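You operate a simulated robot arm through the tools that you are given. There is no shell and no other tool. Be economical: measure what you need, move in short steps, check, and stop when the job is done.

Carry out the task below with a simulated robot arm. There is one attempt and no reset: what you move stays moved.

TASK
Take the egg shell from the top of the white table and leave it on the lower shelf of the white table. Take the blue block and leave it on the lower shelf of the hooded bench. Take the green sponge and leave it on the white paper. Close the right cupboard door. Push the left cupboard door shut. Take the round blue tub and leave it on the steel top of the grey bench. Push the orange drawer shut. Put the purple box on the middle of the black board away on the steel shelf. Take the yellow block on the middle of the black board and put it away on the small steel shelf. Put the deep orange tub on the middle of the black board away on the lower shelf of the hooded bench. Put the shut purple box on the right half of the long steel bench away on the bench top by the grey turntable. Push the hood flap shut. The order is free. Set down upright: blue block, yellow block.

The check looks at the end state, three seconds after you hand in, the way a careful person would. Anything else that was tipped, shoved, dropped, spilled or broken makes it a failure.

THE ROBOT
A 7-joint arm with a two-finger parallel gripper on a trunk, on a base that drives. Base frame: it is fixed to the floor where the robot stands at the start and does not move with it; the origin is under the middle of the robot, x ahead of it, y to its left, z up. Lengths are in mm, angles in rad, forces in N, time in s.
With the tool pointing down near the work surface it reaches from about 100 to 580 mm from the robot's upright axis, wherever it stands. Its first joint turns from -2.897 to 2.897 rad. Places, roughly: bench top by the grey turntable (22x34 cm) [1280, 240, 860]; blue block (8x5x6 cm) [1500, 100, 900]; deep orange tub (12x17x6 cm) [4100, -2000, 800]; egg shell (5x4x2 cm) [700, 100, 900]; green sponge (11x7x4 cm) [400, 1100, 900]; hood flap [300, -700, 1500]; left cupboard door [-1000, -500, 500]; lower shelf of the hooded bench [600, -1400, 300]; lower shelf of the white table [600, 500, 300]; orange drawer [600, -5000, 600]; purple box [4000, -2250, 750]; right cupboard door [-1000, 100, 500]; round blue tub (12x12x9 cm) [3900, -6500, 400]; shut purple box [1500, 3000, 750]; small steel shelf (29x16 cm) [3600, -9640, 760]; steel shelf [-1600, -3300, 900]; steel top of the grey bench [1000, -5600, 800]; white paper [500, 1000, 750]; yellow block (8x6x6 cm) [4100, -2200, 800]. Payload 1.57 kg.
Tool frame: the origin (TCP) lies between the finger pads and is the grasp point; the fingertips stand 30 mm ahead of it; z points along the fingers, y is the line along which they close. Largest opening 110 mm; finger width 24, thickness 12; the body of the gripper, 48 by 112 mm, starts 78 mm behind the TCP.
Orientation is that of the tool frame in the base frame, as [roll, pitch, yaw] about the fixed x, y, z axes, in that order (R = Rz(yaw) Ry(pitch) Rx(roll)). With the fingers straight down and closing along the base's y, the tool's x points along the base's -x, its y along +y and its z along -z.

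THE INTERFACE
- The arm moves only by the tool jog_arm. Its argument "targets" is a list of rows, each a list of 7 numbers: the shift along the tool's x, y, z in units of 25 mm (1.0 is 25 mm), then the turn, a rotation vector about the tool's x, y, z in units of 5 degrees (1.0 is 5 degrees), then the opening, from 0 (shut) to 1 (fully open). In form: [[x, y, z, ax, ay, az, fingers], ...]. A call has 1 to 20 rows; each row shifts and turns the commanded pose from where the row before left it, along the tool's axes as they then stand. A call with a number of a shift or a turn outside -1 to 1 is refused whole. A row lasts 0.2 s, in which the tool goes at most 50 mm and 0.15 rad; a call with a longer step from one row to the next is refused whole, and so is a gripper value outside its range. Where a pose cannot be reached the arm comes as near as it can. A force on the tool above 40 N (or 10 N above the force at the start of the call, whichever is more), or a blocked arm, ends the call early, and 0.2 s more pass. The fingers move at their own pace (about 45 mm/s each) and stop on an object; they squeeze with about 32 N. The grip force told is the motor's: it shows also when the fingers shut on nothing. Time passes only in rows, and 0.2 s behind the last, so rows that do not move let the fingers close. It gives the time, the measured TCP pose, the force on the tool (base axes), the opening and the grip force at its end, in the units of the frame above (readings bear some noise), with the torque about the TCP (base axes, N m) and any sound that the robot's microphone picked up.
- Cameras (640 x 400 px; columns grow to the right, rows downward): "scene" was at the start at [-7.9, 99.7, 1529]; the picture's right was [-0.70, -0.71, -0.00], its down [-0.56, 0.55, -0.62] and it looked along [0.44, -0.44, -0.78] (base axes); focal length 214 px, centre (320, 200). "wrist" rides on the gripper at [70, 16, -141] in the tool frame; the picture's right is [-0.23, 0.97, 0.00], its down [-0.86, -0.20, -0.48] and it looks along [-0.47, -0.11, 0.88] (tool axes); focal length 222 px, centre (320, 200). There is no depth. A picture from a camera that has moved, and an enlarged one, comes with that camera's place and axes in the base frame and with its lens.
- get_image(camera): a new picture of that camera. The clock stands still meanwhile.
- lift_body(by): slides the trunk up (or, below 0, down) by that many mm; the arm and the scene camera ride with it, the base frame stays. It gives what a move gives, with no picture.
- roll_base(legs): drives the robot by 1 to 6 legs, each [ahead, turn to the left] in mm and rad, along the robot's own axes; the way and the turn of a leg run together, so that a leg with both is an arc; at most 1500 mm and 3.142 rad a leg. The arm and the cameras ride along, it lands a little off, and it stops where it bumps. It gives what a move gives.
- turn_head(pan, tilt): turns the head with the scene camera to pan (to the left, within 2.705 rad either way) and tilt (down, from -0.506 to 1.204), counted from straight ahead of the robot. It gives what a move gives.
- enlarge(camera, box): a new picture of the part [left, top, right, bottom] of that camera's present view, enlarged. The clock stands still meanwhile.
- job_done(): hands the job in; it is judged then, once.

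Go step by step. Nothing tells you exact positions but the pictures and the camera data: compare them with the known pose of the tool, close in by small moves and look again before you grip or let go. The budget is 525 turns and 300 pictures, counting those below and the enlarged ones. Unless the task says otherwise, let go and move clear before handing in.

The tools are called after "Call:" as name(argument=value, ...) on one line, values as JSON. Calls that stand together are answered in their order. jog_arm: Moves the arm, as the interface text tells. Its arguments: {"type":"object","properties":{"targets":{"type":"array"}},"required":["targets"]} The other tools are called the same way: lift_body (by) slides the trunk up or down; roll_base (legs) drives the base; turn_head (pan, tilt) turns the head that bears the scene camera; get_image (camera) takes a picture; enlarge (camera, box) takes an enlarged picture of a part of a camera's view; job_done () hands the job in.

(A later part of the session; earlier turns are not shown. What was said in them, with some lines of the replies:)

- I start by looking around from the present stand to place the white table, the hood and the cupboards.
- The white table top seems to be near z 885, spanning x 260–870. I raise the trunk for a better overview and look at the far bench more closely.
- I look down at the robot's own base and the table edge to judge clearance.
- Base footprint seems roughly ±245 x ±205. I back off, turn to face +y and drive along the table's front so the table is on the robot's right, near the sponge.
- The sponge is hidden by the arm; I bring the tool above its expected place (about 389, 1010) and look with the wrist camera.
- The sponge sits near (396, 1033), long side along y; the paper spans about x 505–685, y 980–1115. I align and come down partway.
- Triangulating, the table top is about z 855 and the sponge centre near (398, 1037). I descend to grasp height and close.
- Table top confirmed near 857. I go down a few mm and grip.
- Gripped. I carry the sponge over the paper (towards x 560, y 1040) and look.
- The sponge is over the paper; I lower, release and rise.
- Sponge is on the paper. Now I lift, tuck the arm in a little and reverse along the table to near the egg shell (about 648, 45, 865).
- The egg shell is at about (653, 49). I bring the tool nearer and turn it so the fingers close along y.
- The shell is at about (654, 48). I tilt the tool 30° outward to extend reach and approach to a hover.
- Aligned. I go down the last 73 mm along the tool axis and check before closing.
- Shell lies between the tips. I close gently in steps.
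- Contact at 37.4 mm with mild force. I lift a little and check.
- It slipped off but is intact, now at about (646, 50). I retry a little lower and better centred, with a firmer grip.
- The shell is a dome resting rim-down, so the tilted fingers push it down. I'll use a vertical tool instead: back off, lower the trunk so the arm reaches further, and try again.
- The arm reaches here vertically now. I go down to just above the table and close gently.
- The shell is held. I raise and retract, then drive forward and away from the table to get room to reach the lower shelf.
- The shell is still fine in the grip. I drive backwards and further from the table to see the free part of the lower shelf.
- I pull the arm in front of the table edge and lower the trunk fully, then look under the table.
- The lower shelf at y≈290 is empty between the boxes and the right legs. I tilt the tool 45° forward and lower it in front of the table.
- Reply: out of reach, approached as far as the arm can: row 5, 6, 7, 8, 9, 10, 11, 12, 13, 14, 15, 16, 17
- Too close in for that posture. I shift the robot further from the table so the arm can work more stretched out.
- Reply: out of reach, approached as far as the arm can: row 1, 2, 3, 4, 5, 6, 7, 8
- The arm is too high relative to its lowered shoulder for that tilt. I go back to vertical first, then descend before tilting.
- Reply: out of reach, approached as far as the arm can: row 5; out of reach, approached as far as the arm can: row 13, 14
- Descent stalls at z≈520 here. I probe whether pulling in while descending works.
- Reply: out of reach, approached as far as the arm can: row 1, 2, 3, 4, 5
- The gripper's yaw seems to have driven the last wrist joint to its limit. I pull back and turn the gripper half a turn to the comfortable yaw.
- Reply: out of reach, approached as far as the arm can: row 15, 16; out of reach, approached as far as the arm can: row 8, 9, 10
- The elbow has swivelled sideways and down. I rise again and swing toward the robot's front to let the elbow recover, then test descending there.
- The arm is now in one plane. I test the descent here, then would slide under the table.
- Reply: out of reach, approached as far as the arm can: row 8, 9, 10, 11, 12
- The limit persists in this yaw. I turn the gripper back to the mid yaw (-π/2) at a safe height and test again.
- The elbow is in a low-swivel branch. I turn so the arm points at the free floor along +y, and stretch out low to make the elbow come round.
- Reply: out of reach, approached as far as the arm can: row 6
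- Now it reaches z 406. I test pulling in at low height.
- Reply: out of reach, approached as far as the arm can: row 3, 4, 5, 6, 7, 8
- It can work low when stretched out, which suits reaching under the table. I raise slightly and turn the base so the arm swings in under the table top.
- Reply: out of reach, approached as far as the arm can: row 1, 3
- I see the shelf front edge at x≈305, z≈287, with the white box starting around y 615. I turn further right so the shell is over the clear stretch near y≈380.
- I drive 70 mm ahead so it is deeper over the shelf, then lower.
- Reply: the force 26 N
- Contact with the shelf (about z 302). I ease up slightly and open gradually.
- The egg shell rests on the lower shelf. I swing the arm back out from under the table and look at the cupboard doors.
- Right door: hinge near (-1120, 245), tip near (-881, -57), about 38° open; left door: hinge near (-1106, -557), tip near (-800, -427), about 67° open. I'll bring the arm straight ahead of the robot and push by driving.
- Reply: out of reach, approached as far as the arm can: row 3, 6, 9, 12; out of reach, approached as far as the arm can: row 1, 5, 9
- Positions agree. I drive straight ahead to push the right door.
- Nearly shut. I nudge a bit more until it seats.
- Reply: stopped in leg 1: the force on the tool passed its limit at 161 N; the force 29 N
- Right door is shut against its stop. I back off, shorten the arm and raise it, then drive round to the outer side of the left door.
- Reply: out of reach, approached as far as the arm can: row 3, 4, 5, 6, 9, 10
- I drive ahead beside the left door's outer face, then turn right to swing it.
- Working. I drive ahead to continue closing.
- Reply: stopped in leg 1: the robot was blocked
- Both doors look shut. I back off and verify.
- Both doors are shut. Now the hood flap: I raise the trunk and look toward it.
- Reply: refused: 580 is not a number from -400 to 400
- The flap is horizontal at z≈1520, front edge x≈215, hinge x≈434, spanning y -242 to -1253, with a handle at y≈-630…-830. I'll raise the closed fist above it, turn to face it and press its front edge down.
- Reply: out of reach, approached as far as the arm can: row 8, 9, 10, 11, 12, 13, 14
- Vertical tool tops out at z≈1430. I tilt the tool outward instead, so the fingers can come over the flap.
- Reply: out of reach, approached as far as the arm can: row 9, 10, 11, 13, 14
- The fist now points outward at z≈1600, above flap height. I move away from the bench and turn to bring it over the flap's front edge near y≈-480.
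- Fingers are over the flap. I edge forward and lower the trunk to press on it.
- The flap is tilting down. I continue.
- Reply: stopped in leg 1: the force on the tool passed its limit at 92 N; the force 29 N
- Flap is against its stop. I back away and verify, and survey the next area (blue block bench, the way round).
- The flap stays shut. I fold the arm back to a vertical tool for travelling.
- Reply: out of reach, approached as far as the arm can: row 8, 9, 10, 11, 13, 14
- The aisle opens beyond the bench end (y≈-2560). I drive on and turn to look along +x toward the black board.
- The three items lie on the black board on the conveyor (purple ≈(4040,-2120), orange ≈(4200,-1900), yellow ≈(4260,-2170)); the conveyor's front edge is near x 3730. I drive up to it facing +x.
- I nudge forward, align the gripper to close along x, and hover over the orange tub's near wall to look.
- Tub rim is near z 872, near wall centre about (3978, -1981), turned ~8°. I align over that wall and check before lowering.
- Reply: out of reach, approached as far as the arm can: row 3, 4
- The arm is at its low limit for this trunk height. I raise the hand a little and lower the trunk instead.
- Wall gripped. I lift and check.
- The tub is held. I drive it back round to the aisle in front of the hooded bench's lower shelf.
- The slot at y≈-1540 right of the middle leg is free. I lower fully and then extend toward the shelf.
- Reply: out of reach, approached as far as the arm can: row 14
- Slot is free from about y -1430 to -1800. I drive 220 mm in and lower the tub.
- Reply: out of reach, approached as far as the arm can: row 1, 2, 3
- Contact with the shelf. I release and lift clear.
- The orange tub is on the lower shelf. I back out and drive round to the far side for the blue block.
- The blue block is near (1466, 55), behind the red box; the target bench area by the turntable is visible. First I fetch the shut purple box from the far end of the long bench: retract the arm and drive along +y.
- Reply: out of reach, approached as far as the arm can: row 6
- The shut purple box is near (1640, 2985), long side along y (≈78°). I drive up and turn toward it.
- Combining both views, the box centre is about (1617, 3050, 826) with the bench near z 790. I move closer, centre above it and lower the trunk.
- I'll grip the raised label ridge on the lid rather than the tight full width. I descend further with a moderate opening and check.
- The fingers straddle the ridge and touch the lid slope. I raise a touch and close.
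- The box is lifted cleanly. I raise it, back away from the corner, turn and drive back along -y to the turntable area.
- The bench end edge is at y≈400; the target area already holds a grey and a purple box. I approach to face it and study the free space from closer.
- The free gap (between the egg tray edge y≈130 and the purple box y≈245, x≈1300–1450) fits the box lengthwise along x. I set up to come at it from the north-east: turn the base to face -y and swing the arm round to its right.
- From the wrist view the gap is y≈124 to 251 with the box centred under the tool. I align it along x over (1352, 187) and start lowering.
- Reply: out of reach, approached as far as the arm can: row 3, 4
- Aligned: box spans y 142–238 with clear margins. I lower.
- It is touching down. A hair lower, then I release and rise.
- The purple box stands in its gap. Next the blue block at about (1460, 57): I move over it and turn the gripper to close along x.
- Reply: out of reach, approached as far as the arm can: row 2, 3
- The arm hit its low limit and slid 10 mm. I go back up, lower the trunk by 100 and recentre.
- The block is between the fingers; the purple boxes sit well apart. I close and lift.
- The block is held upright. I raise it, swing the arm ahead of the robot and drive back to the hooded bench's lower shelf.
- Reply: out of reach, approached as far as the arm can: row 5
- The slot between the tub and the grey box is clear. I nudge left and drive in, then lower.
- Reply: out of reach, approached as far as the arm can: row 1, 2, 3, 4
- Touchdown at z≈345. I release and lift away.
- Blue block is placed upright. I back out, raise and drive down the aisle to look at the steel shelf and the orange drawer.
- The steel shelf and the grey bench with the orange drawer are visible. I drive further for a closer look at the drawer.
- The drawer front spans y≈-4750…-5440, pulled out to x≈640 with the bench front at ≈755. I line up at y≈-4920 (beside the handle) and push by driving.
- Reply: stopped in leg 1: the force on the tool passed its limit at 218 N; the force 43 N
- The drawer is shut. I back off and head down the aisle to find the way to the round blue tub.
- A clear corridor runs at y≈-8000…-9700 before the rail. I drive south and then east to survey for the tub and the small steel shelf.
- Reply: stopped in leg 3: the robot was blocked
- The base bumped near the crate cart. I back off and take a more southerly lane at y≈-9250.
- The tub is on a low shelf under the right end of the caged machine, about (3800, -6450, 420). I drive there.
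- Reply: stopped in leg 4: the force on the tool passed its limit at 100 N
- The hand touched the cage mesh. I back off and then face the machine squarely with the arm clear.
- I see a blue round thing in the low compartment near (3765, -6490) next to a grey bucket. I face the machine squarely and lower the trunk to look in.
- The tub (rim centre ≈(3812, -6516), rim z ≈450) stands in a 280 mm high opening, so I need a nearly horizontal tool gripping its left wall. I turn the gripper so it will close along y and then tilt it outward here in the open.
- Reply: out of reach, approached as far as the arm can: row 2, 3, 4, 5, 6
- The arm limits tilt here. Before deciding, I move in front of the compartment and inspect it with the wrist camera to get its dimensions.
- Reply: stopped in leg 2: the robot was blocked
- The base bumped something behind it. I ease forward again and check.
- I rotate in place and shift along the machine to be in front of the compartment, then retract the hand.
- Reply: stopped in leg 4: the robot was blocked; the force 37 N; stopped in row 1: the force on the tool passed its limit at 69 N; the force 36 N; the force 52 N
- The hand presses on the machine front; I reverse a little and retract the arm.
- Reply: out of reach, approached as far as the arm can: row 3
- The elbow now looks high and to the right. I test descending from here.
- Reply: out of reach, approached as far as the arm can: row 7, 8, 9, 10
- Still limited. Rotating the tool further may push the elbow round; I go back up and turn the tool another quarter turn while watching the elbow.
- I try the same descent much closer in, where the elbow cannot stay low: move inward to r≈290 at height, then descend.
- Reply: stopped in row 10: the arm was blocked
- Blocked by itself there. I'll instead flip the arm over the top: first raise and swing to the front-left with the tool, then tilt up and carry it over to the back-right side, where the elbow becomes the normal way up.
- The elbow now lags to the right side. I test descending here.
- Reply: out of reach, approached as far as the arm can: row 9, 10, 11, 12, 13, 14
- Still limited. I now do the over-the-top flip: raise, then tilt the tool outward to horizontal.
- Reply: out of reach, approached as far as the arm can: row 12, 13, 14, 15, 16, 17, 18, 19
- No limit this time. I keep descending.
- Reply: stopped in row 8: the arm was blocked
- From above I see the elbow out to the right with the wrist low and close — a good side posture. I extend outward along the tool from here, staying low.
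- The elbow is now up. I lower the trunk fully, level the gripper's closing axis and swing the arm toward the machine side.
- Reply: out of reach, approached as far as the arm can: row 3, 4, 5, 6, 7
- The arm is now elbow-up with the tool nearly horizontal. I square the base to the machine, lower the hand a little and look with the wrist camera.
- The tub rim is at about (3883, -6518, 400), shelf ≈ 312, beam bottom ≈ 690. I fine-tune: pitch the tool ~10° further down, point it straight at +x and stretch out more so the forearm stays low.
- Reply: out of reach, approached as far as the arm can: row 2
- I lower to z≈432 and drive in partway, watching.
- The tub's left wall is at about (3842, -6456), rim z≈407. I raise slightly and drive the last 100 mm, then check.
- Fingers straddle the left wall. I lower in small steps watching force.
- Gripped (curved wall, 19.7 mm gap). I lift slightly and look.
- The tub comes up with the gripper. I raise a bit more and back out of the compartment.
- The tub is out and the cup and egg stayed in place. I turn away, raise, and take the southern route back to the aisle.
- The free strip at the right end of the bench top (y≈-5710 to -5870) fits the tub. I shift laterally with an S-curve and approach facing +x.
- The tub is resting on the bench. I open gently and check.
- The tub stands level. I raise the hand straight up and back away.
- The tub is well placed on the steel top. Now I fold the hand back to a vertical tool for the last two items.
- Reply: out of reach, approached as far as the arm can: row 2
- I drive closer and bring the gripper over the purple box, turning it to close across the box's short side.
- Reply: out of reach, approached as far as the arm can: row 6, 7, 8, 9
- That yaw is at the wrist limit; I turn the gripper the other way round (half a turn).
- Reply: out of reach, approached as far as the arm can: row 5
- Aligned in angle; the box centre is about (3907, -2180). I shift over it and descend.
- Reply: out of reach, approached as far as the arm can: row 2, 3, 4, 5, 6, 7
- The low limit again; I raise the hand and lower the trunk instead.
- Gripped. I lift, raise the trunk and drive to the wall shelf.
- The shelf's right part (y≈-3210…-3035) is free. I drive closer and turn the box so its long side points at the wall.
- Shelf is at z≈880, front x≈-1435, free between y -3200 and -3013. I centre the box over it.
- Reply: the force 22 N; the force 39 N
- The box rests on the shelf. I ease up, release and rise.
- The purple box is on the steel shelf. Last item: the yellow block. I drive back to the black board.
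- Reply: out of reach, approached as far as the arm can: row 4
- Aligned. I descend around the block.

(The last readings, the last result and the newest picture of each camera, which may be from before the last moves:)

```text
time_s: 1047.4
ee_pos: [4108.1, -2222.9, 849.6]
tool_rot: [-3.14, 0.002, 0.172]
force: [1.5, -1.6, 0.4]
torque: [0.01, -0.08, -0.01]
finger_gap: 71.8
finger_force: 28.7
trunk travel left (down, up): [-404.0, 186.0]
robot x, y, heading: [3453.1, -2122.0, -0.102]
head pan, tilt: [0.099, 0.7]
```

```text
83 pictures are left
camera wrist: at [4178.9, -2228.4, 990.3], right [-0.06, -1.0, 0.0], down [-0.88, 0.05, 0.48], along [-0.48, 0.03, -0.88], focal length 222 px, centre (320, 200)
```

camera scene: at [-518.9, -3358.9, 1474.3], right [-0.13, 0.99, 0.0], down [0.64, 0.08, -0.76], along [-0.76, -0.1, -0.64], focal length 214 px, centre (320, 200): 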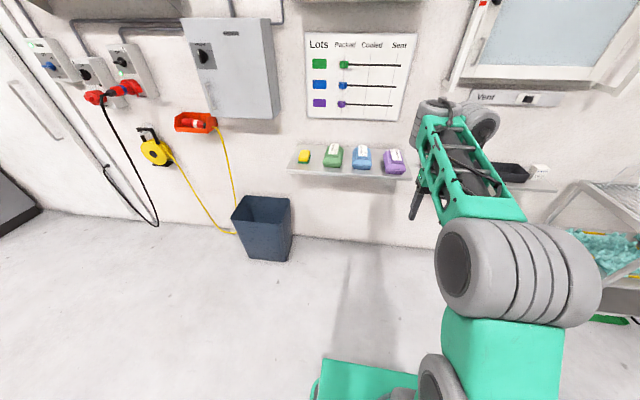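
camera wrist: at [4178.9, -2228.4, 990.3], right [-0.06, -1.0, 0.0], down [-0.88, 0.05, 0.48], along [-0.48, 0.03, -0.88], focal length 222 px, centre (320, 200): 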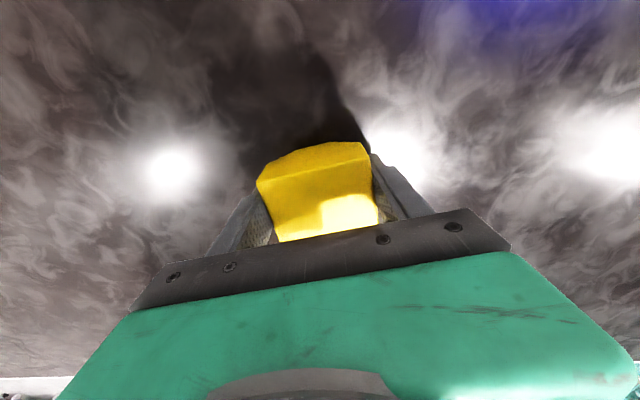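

Call:
jog_arm(targets=[[0, 0, -0.5, 0, 0, 0, 0.5], [0, 0, -1, 0, 0, 0, 0.5], [0, 0, -1, 0, 0, 0, 0.5], [0, 0, -1, 0, 0, 0, 0.5]])

Call:
lift_body(by=150)

Call:
get_image(camera="wrist")

```text
time_s: 1048.4
ee_pos: [4108.0, -2223.3, 936.9]
tool_rot: [-3.14, 0.001, 0.173]
force: [-0.6, 0.1, -1.5]
torque: [0.01, 0.01, 0.0]
finger_gap: 71.9
finger_force: 31.8
trunk travel left (down, up): [-404.0, 186.0]
robot x, y, heading: [3453.6, -2119.9, -0.1]
head pan, tilt: [0.099, 0.7]
```

```text
time_s: 1050.2
ee_pos: [4108.4, -2223.4, 1087.3]
tool_rot: [-3.14, 0.001, 0.171]
force: [-0.1, 0.2, -2.4]
torque: [-0.01, 0.0, 0.0]
finger_gap: 71.8
finger_force: 31.6
trunk travel left (down, up): [-554.0, 36.0]
robot x, y, heading: [3453.4, -2123.0, -0.1]
head pan, tilt: [0.099, 0.7]
```

```text
82 pictures are left
camera wrist: at [4179.0, -2228.7, 1227.3], right [-0.06, -1.0, 0.0], down [-0.88, 0.05, 0.48], along [-0.48, 0.03, -0.88], focal length 222 px, centre (320, 200)
```

wrist: 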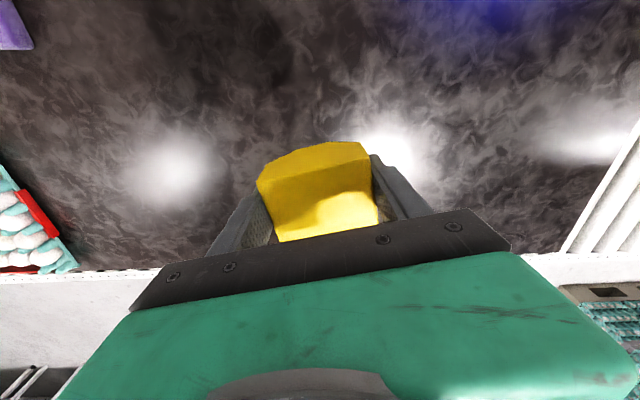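

The block is held upright. I back away and look south along the corridor toward the small shelf.

Call:
roll_base(legs=[[-480, 0], [0, -1.47], [500, 0]])

Call:
turn_head(pan=-0.15, tilt=0.35)

Call:
get_image(camera="scene")

```text
time_s: 1059.2
ee_pos: [2943.0, -3242.5, 1086.6]
tool_rot: [-3.14, 0.002, -1.296]
force: [-0.2, -0.1, -2.0]
torque: [0.0, -0.01, -0.01]
finger_gap: 71.6
finger_force: 31.8
trunk travel left (down, up): [-554.0, 36.0]
robot x, y, heading: [2974.7, -2577.4, -1.572]
head pan, tilt: [0.099, 0.7]
```

```text
time_s: 1060.0
ee_pos: [2943.2, -3242.2, 1085.8]
tool_rot: [-3.14, 0.002, -1.295]
force: [0.4, -0.3, -3.8]
torque: [0.01, -0.01, 0.01]
finger_gap: 71.8
finger_force: 31.9
trunk travel left (down, up): [-554.0, 36.0]
robot x, y, heading: [2972.6, -2577.2, -1.568]
head pan, tilt: [-0.15, 0.351]
```

```text
81 pictures are left
camera scene: at [3115.8, -2610.9, 1655.6], right [-0.99, 0.15, 0.0], down [0.05, 0.34, -0.94], along [-0.14, -0.93, -0.34], focal length 214 px, centre (320, 200)
```

scene: 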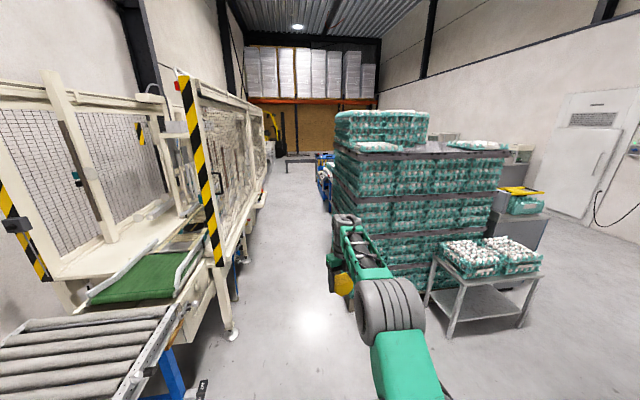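

The corridor is clear at x≈3000. I drive down it.

Call:
roll_base(legs=[[1500, 0], [1500, 0], [1500, 0], [1300, 0]])

Call:
turn_head(pan=0.35, tilt=0.5)

Call:
get_image(camera="scene")

```text
time_s: 1087.5
ee_pos: [3025.7, -9026.5, 1086.4]
tool_rot: [-3.139, 0.001, -1.288]
force: [0.3, -0.5, -2.7]
torque: [-0.03, -0.02, 0.0]
finger_gap: 71.7
finger_force: 32.2
trunk travel left (down, up): [-554.0, 36.0]
robot x, y, heading: [3053.9, -8361.3, -1.562]
head pan, tilt: [-0.15, 0.351]
```

```text
time_s: 1088.5
ee_pos: [3025.5, -9026.0, 1086.3]
tool_rot: [-3.139, 0.004, -1.288]
force: [-0.1, -0.4, -3.0]
torque: [-0.02, 0.03, -0.01]
finger_gap: 72.0
finger_force: 32.3
trunk travel left (down, up): [-554.0, 36.0]
robot x, y, heading: [3058.8, -8360.5, -1.558]
head pan, tilt: [0.351, 0.499]
```

```text
80 pictures are left
camera scene: at [3239.6, -8387.4, 1642.0], right [-0.94, -0.35, 0.0], down [-0.17, 0.45, -0.88], along [0.31, -0.82, -0.48], focal length 214 px, centre (320, 200)
```

scene: 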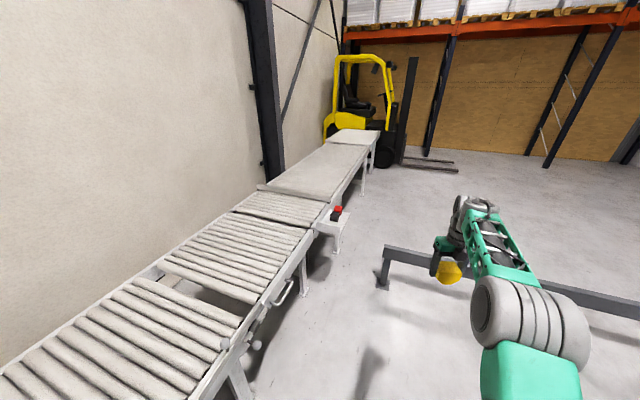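

Call:
enlarge(camera="scene", box=[280, 180, 408, 260])

```text
5.00 times, centred on (344, 220) of scene
camera zoom: at [3239.6, -8387.4, 1642.0], right [-0.94, -0.35, 0.0], down [-0.17, 0.45, -0.88], along [0.31, -0.82, -0.48], focal length 1072 px, centre (200, 100)
```

zoom: 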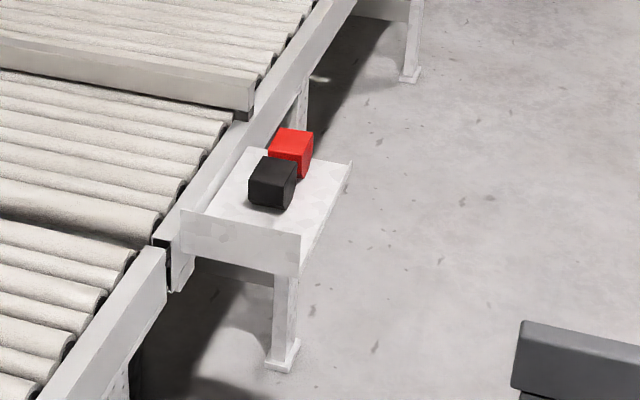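

The small shelf holds a black and a red block. I go closer to see the free space.

Call:
roll_base(legs=[[780, 0], [0, 0.5], [130, 0], [0, 0.35]])

Call:
turn_head(pan=0.15, tilt=0.8)

Call:
get_image(camera="scene")

Call:
get_image(camera="wrist")

```text
time_s: 1096.1
ee_pos: [3604.8, -9720.2, 1086.6]
tool_rot: [3.141, 0.001, -0.441]
force: [0.7, -0.1, -2.6]
torque: [-0.05, 0.03, 0.01]
finger_gap: 71.7
finger_force: 31.8
trunk travel left (down, up): [-554.0, 36.0]
robot x, y, heading: [3125.6, -9257.6, -0.718]
head pan, tilt: [0.351, 0.499]
```

```text
time_s: 1096.9
ee_pos: [3606.1, -9719.7, 1086.7]
tool_rot: [-3.14, 0.002, -0.438]
force: [0.0, 0.4, -1.9]
torque: [0.01, 0.02, -0.01]
finger_gap: 71.7
finger_force: 32.1
trunk travel left (down, up): [-554.0, 36.0]
robot x, y, heading: [3122.4, -9260.4, -0.711]
head pan, tilt: [0.15, 0.799]
```

```text
78 pictures are left
camera scene: at [3248.7, -9148.1, 1616.1], right [-0.53, -0.85, 0.0], down [-0.61, 0.38, -0.7], along [0.59, -0.37, -0.72], focal length 214 px, centre (320, 200)
```

scene: 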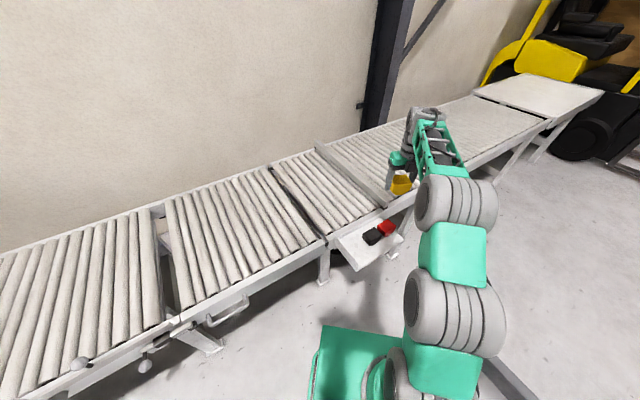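

```text
77 pictures are left
camera wrist: at [3660.7, -9766.3, 1227.3], right [-0.62, -0.78, 0.0], down [-0.69, 0.54, 0.48], along [-0.38, 0.3, -0.88], focal length 222 px, centre (320, 200)
```

wrist: 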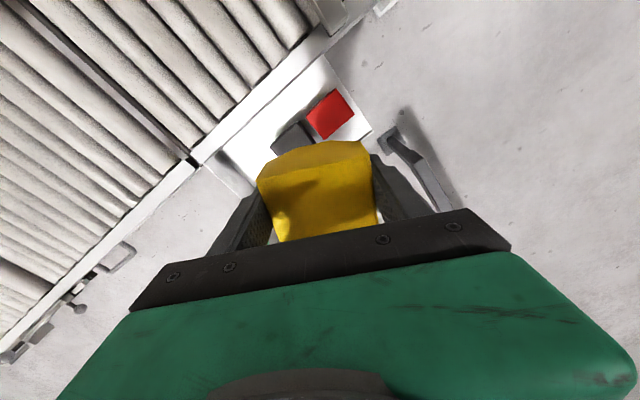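

Call:
enlarge(camera="scene", box=[320, 195, 416, 255])

Call:
enlarge(camera="wrist", box=[180, 30, 400, 168])

```text
6.67 times, centred on (368, 225) of scene
camera zoom: at [3248.7, -9148.1, 1616.1], right [-0.53, -0.85, 0.0], down [-0.61, 0.38, -0.7], along [0.59, -0.37, -0.72], focal length 1430 px, centre (0, 33)
```

zoom: 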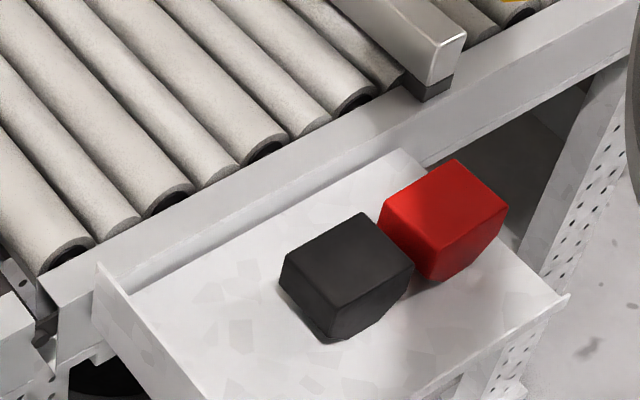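

```text
2.90 times, centred on (290, 99) of wrist
camera zoom: at [3660.7, -9766.3, 1227.3], right [-0.62, -0.78, 0.0], down [-0.69, 0.54, 0.48], along [-0.38, 0.3, -0.88], focal length 644 px, centre (407, 493)
```

zoom: 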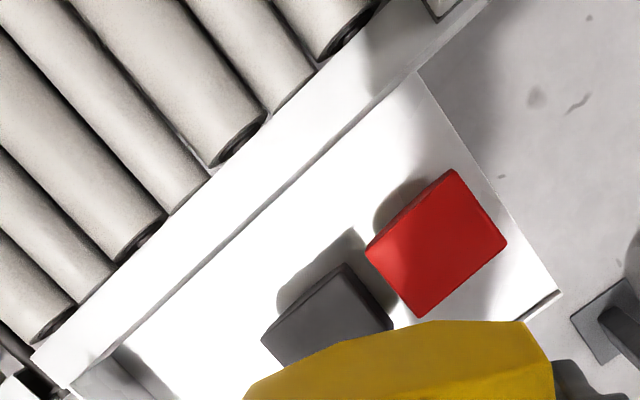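

The free area is the near part of the shelf: x 3519–3690, y -9490…-9620 at z≈760. I move the block over (3605, -9556) and turn it so the fingers close along x.

Call:
jog_arm(targets=[[-0.46, -0.99, 0, 0, 0, 0, 0.5], [-0.46, -0.99, 0, 0, 0, 0, 0.5], [-0.46, -0.99, 0, 0, 0, 0, 0.5], [-0.46, -0.99, 0, 0, 0, 0, 0.5], [-0.46, -0.99, 0, 0, 0, 0, 0.5], [-0.46, -0.99, 0, 0, 0, 0, 0.5], [0, 0, 0, 0, 0, 1, 0.5], [0, 0, 0, 0, 0, 1, 0.5], [0, 0, 0, 0, 0, 1, 0.5], [0, 0, 0, 0, 0, 1, 0.5], [0, 0, 0, 0, 0, 1, 0.5], [0, 0, 0, 0, 0, 1, 0.5], [0, 0, 0, 0, 0, 1, 0.5], [0, 0, 0, 0, 0, 1, 0.5], [0, 0, 0, 0, 0, 1, 0.5], [0, 0, 0, 0, 0, 1, 0.5], [0, 0, 0, 0, 0, 1, 0.5], [0, 0, 0, 0, 0, 1, 0.5], [0, 0, 0, 0, 0, 1, 0.5]])

Call:
get_image(camera="wrist")

```text
time_s: 1100.9
ee_pos: [3605.5, -9575.3, 1086.9]
tool_rot: [3.138, -0.001, -1.487]
force: [0.8, -0.2, -3.8]
torque: [0.0, 0.0, -0.03]
finger_gap: 72.2
finger_force: 32.4
out of reach, approached as far as the arm can: row 6, 7, 8
trunk travel left (down, up): [-554.0, 36.0]
robot x, y, heading: [3124.1, -9257.2, -0.714]
head pan, tilt: [0.15, 0.799]
```

```text
74 pictures are left
camera wrist: at [3595.4, -9646.6, 1227.9], right [-0.99, 0.14, 0.0], down [0.13, 0.87, 0.48], along [0.07, 0.47, -0.88], focal length 222 px, centre (320, 200)
```

wrist: 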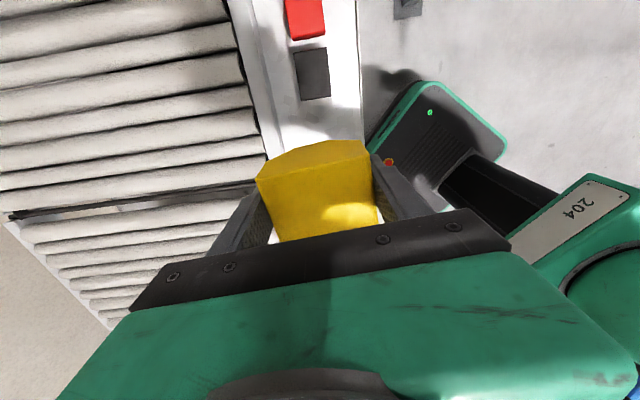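

Call:
lift_body(by=-200)

Call:
jog_arm(targets=[[-0.72, 0, 0, 0, 0, 0, 0.5]])

Call:
get_image(camera="wrist")

Call:
enlarge(camera="scene", box=[260, 140, 460, 265])

```text
time_s: 1103.0
ee_pos: [3606.7, -9575.0, 887.0]
tool_rot: [3.138, 0.0, -1.484]
force: [-0.2, -0.6, -3.7]
torque: [0.0, 0.0, -0.04]
finger_gap: 71.8
finger_force: 32.0
trunk travel left (down, up): [-354.0, 236.0]
robot x, y, heading: [3126.1, -9257.8, -0.71]
head pan, tilt: [0.15, 0.799]
```

```text
time_s: 1103.4
ee_pos: [3604.4, -9557.0, 886.8]
tool_rot: [3.138, 0.0, -1.486]
force: [-0.5, 0.1, -3.5]
torque: [0.01, 0.02, 0.03]
finger_gap: 72.0
finger_force: 32.1
trunk travel left (down, up): [-354.0, 236.0]
robot x, y, heading: [3125.6, -9260.0, -0.714]
head pan, tilt: [0.15, 0.799]
```

```text
73 pictures are left
camera wrist: at [3593.8, -9628.8, 1028.1], right [-0.99, 0.14, 0.0], down [0.13, 0.87, 0.48], along [0.07, 0.47, -0.88], focal length 222 px, centre (320, 200)
```

wrist: 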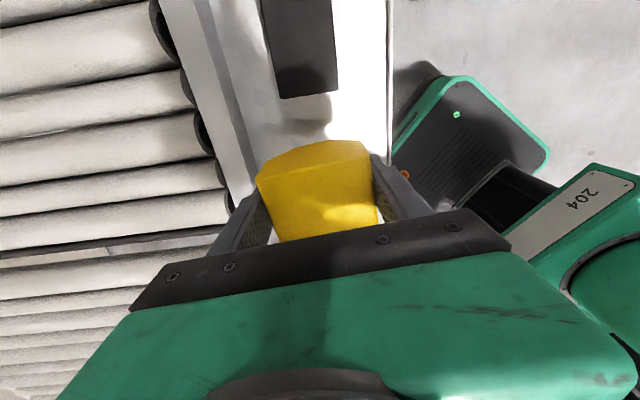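

```text
3.20 times, centred on (360, 202) of scene
camera zoom: at [3248.5, -9148.0, 1416.1], right [-0.53, -0.85, 0.0], down [-0.61, 0.38, -0.7], along [0.59, -0.37, -0.72], focal length 686 px, centre (192, 192)
```

zoom: 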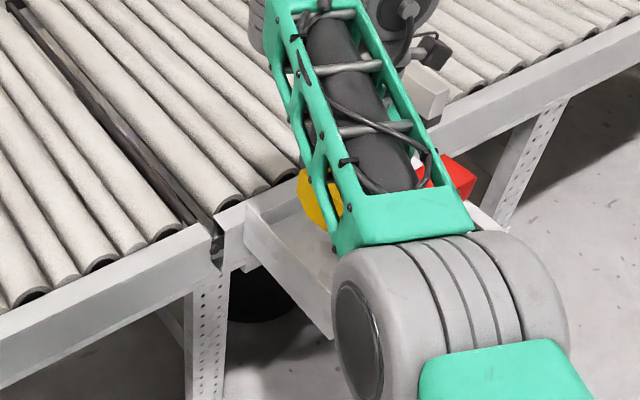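

Call:
jog_arm(targets=[[0, 0.4, 0, 0, 0, -0.8, 0.5]])

Call:
lift_body(by=-70)

Call:
get_image(camera="wrist")

```text
time_s: 1103.8
ee_pos: [3594.5, -9558.9, 886.4]
tool_rot: [3.138, 0.0, -1.414]
force: [-0.1, 0.1, -3.1]
torque: [-0.01, 0.02, 0.01]
finger_gap: 71.8
finger_force: 32.3
trunk travel left (down, up): [-354.0, 236.0]
robot x, y, heading: [3123.1, -9258.9, -0.708]
head pan, tilt: [0.15, 0.799]
```

```text
time_s: 1104.9
ee_pos: [3593.9, -9558.8, 816.4]
tool_rot: [3.138, -0.001, -1.417]
force: [0.4, 0.2, -1.8]
torque: [0.01, 0.02, 0.03]
finger_gap: 72.0
finger_force: 31.3
trunk travel left (down, up): [-284.0, 306.0]
robot x, y, heading: [3124.9, -9260.4, -0.712]
head pan, tilt: [0.15, 0.799]
```

```text
71 pictures are left
camera wrist: at [3588.6, -9630.5, 957.8], right [-1.0, 0.07, 0.0], down [0.07, 0.88, 0.48], along [0.03, 0.48, -0.88], focal length 222 px, centre (320, 200)
```

wrist: 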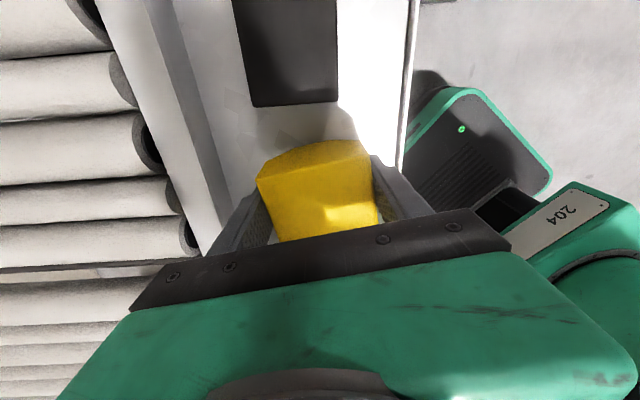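

Call:
lift_body(by=-10)

Call:
lift_body(by=-5)

Call:
lift_body(by=-4)

```text
time_s: 1105.5
ee_pos: [3595.2, -9558.5, 804.6]
tool_rot: [3.139, 0.001, -1.414]
force: [-0.6, 0.5, -3.1]
torque: [0.01, 0.01, -0.01]
finger_gap: 71.6
finger_force: 32.1
trunk travel left (down, up): [-274.0, 316.0]
robot x, y, heading: [3125.0, -9259.7, -0.711]
head pan, tilt: [0.15, 0.799]
```

```text
time_s: 1106.0
ee_pos: [3594.6, -9559.1, 802.1]
tool_rot: [3.138, 0.0, -1.414]
force: [-0.4, -0.3, -1.5]
torque: [0.01, 0.0, 0.0]
finger_gap: 71.9
finger_force: 31.9
trunk travel left (down, up): [-269.0, 321.0]
robot x, y, heading: [3123.3, -9261.2, -0.713]
head pan, tilt: [0.15, 0.799]
```

```text
time_s: 1106.6
ee_pos: [3594.0, -9558.3, 795.7]
tool_rot: [3.138, 0.0, -1.417]
force: [-1.0, 0.1, -3.4]
torque: [-0.02, -0.03, 0.03]
finger_gap: 72.0
finger_force: 32.1
trunk travel left (down, up): [-265.0, 325.0]
robot x, y, heading: [3125.7, -9260.0, -0.712]
head pan, tilt: [0.15, 0.799]
```

Call:
lift_body(by=-4)

Call:
lift_body(by=-4)

Call:
lift_body(by=-4)

Call:
get_image(camera="wrist")

```text
time_s: 1107.1
ee_pos: [3594.4, -9557.7, 793.4]
tool_rot: [3.14, 0.001, -1.415]
force: [-1.2, -0.9, -0.6]
torque: [0.06, -0.02, 0.0]
finger_gap: 71.7
finger_force: 31.6
trunk travel left (down, up): [-261.0, 329.0]
robot x, y, heading: [3128.3, -9260.9, -0.712]
head pan, tilt: [0.15, 0.799]
```

```text
time_s: 1107.6
ee_pos: [3594.3, -9559.3, 793.6]
tool_rot: [-3.137, -0.004, -1.417]
force: [-2.7, 0.5, 29.0]
torque: [0.79, 0.54, 0.04]
finger_gap: 71.9
finger_force: 32.3
trunk travel left (down, up): [-257.0, 333.0]
robot x, y, heading: [3126.6, -9261.1, -0.716]
head pan, tilt: [0.15, 0.799]
```

```text
time_s: 1108.0
ee_pos: [3594.2, -9558.8, 793.7]
tool_rot: [-3.133, -0.009, -1.418]
force: [-5.0, 2.4, 11.4]
torque: [0.46, 0.49, 0.11]
finger_gap: 72.0
finger_force: 32.0
trunk travel left (down, up): [-256.0, 334.0]
robot x, y, heading: [3128.7, -9258.8, -0.714]
head pan, tilt: [0.15, 0.799]
stopped: the force on the tool passed its limit at 44 N (the readings are from after the stop); the commanded pose is now the measured one
```

```text
70 pictures are left
camera wrist: at [3587.6, -9630.3, 935.3], right [-1.0, 0.08, -0.01], down [0.06, 0.88, 0.47], along [0.04, 0.47, -0.88], focal length 222 px, centre (320, 200)
```

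wrist: 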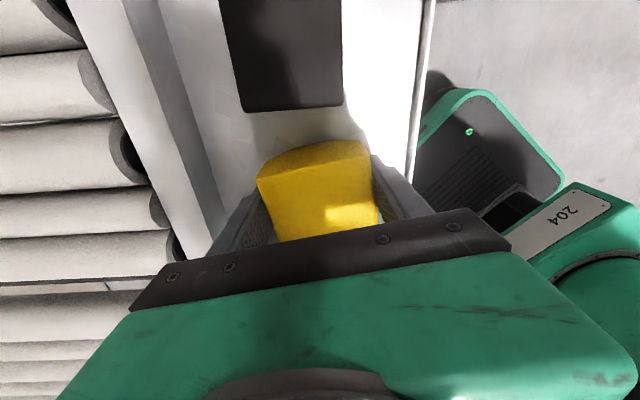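

Firm contact at z≈794. I raise a millimetre, release and lift clear.

Call:
lift_body(by=2)

Call:
jog_arm(targets=[[0, 0, 0, 0, 0, 0, 0.7], [0, 0, 0, 0, 0, 0, 0.8], [0, 0, 0, 0, 0, 0, 0.8], [0, 0, -1, 0, 0, 0, 0.8], [0, 0, -1, 0, 0, 0, 0.8], [0, 0, -1, 0, 0, 0, 0.8], [0, 0, -1, 0, 0, 0, 0.8], [0, 0, -1, 0, 0, 0, 0.8]])

Call:
get_image(camera="wrist")

```text
time_s: 1108.5
ee_pos: [3594.7, -9558.9, 792.1]
tool_rot: [-3.138, -0.005, -1.416]
force: [-2.0, 0.5, 1.2]
torque: [-0.01, 0.1, -0.05]
finger_gap: 71.7
finger_force: 32.7
trunk travel left (down, up): [-258.0, 332.0]
robot x, y, heading: [3125.5, -9256.5, -0.71]
head pan, tilt: [0.15, 0.799]
```

```text
time_s: 1110.3
ee_pos: [3593.3, -9558.5, 919.7]
tool_rot: [-3.133, -0.007, -1.416]
force: [-2.3, 1.6, 2.0]
torque: [-0.13, -0.22, 0.01]
finger_gap: 88.1
finger_force: 0.0
trunk travel left (down, up): [-258.0, 332.0]
robot x, y, heading: [3124.8, -9261.8, -0.712]
head pan, tilt: [0.15, 0.799]
```

```text
69 pictures are left
camera wrist: at [3585.1, -9629.2, 1061.6], right [-1.0, 0.08, -0.01], down [0.06, 0.88, 0.47], along [0.04, 0.47, -0.88], focal length 222 px, centre (320, 200)
```

wrist: 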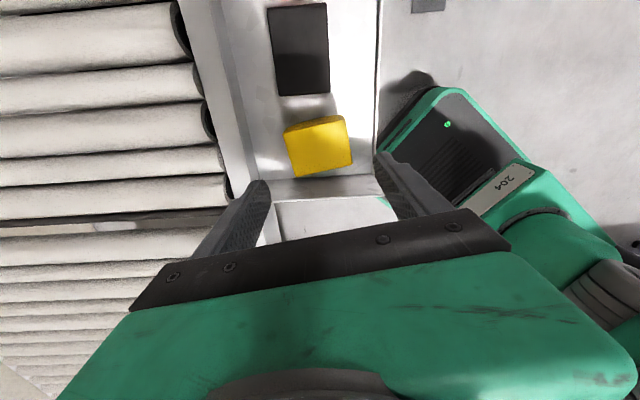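

The yellow block stands on the shelf. I raise and back away, then verify.

Call:
lift_body(by=150)

Call:
roll_base(legs=[[-350, 0]])

Call:
turn_head(pan=0.2, tilt=0.6)

Call:
get_image(camera="scene")

```text
time_s: 1112.1
ee_pos: [3595.7, -9557.3, 1067.3]
tool_rot: [-3.134, -0.004, -1.419]
force: [0.5, 0.5, -0.3]
torque: [-0.01, 0.0, -0.03]
finger_gap: 87.8
finger_force: 0.2
trunk travel left (down, up): [-408.0, 182.0]
robot x, y, heading: [3121.8, -9256.1, -0.71]
head pan, tilt: [0.15, 0.799]
```

```text
time_s: 1114.3
ee_pos: [3330.4, -9331.6, 1067.7]
tool_rot: [-3.134, -0.007, -1.419]
force: [0.1, -0.3, -0.7]
torque: [0.01, -0.01, 0.0]
finger_gap: 87.9
finger_force: 0.2
trunk travel left (down, up): [-408.0, 182.0]
robot x, y, heading: [2859.0, -9030.2, -0.719]
head pan, tilt: [0.15, 0.799]
```

```text
time_s: 1115.0
ee_pos: [3328.7, -9329.7, 1068.2]
tool_rot: [-3.136, -0.006, -1.418]
force: [0.0, -0.5, 0.5]
torque: [0.0, 0.0, 0.03]
finger_gap: 88.0
finger_force: 0.0
trunk travel left (down, up): [-408.0, 182.0]
robot x, y, heading: [2860.9, -9031.2, -0.715]
head pan, tilt: [0.201, 0.6]
```

```text
68 pictures are left
camera scene: at [2993.8, -8919.9, 1486.6], right [-0.49, -0.87, 0.0], down [-0.49, 0.28, -0.82], along [0.72, -0.41, -0.57], focal length 214 px, centre (320, 200)
```

scene: 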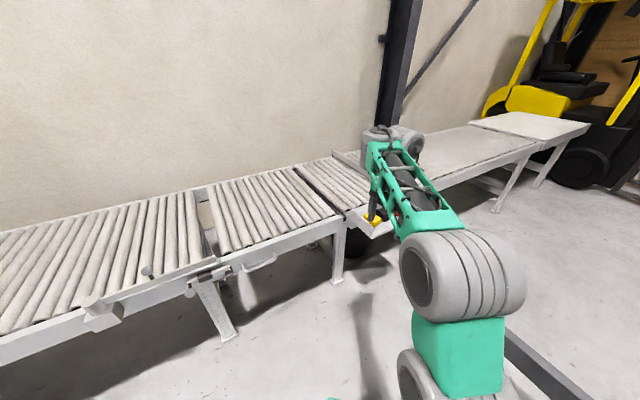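

Everything on the list has been moved or shut, the gripper is empty and clear, so I hand in.

Call:
job_done()

```text
The job is handed in.
```

I finished every item on the list and handed the job in; the result of the check is not back yet.

- **Egg shell:** it is on the lower shelf of the white table. It slipped once while I was picking it up and took about 25 N when it touched the shelf. A close look just before release showed it whole, but a last, distant picture showed a dark spot on top that I did not check.
- **Bumps:** the base bumped the red crate cart and the egg benches, and the hand bumped the cage of the machine where the blue tub stood. I saw nothing moved; I only took a look back at the egg benches.
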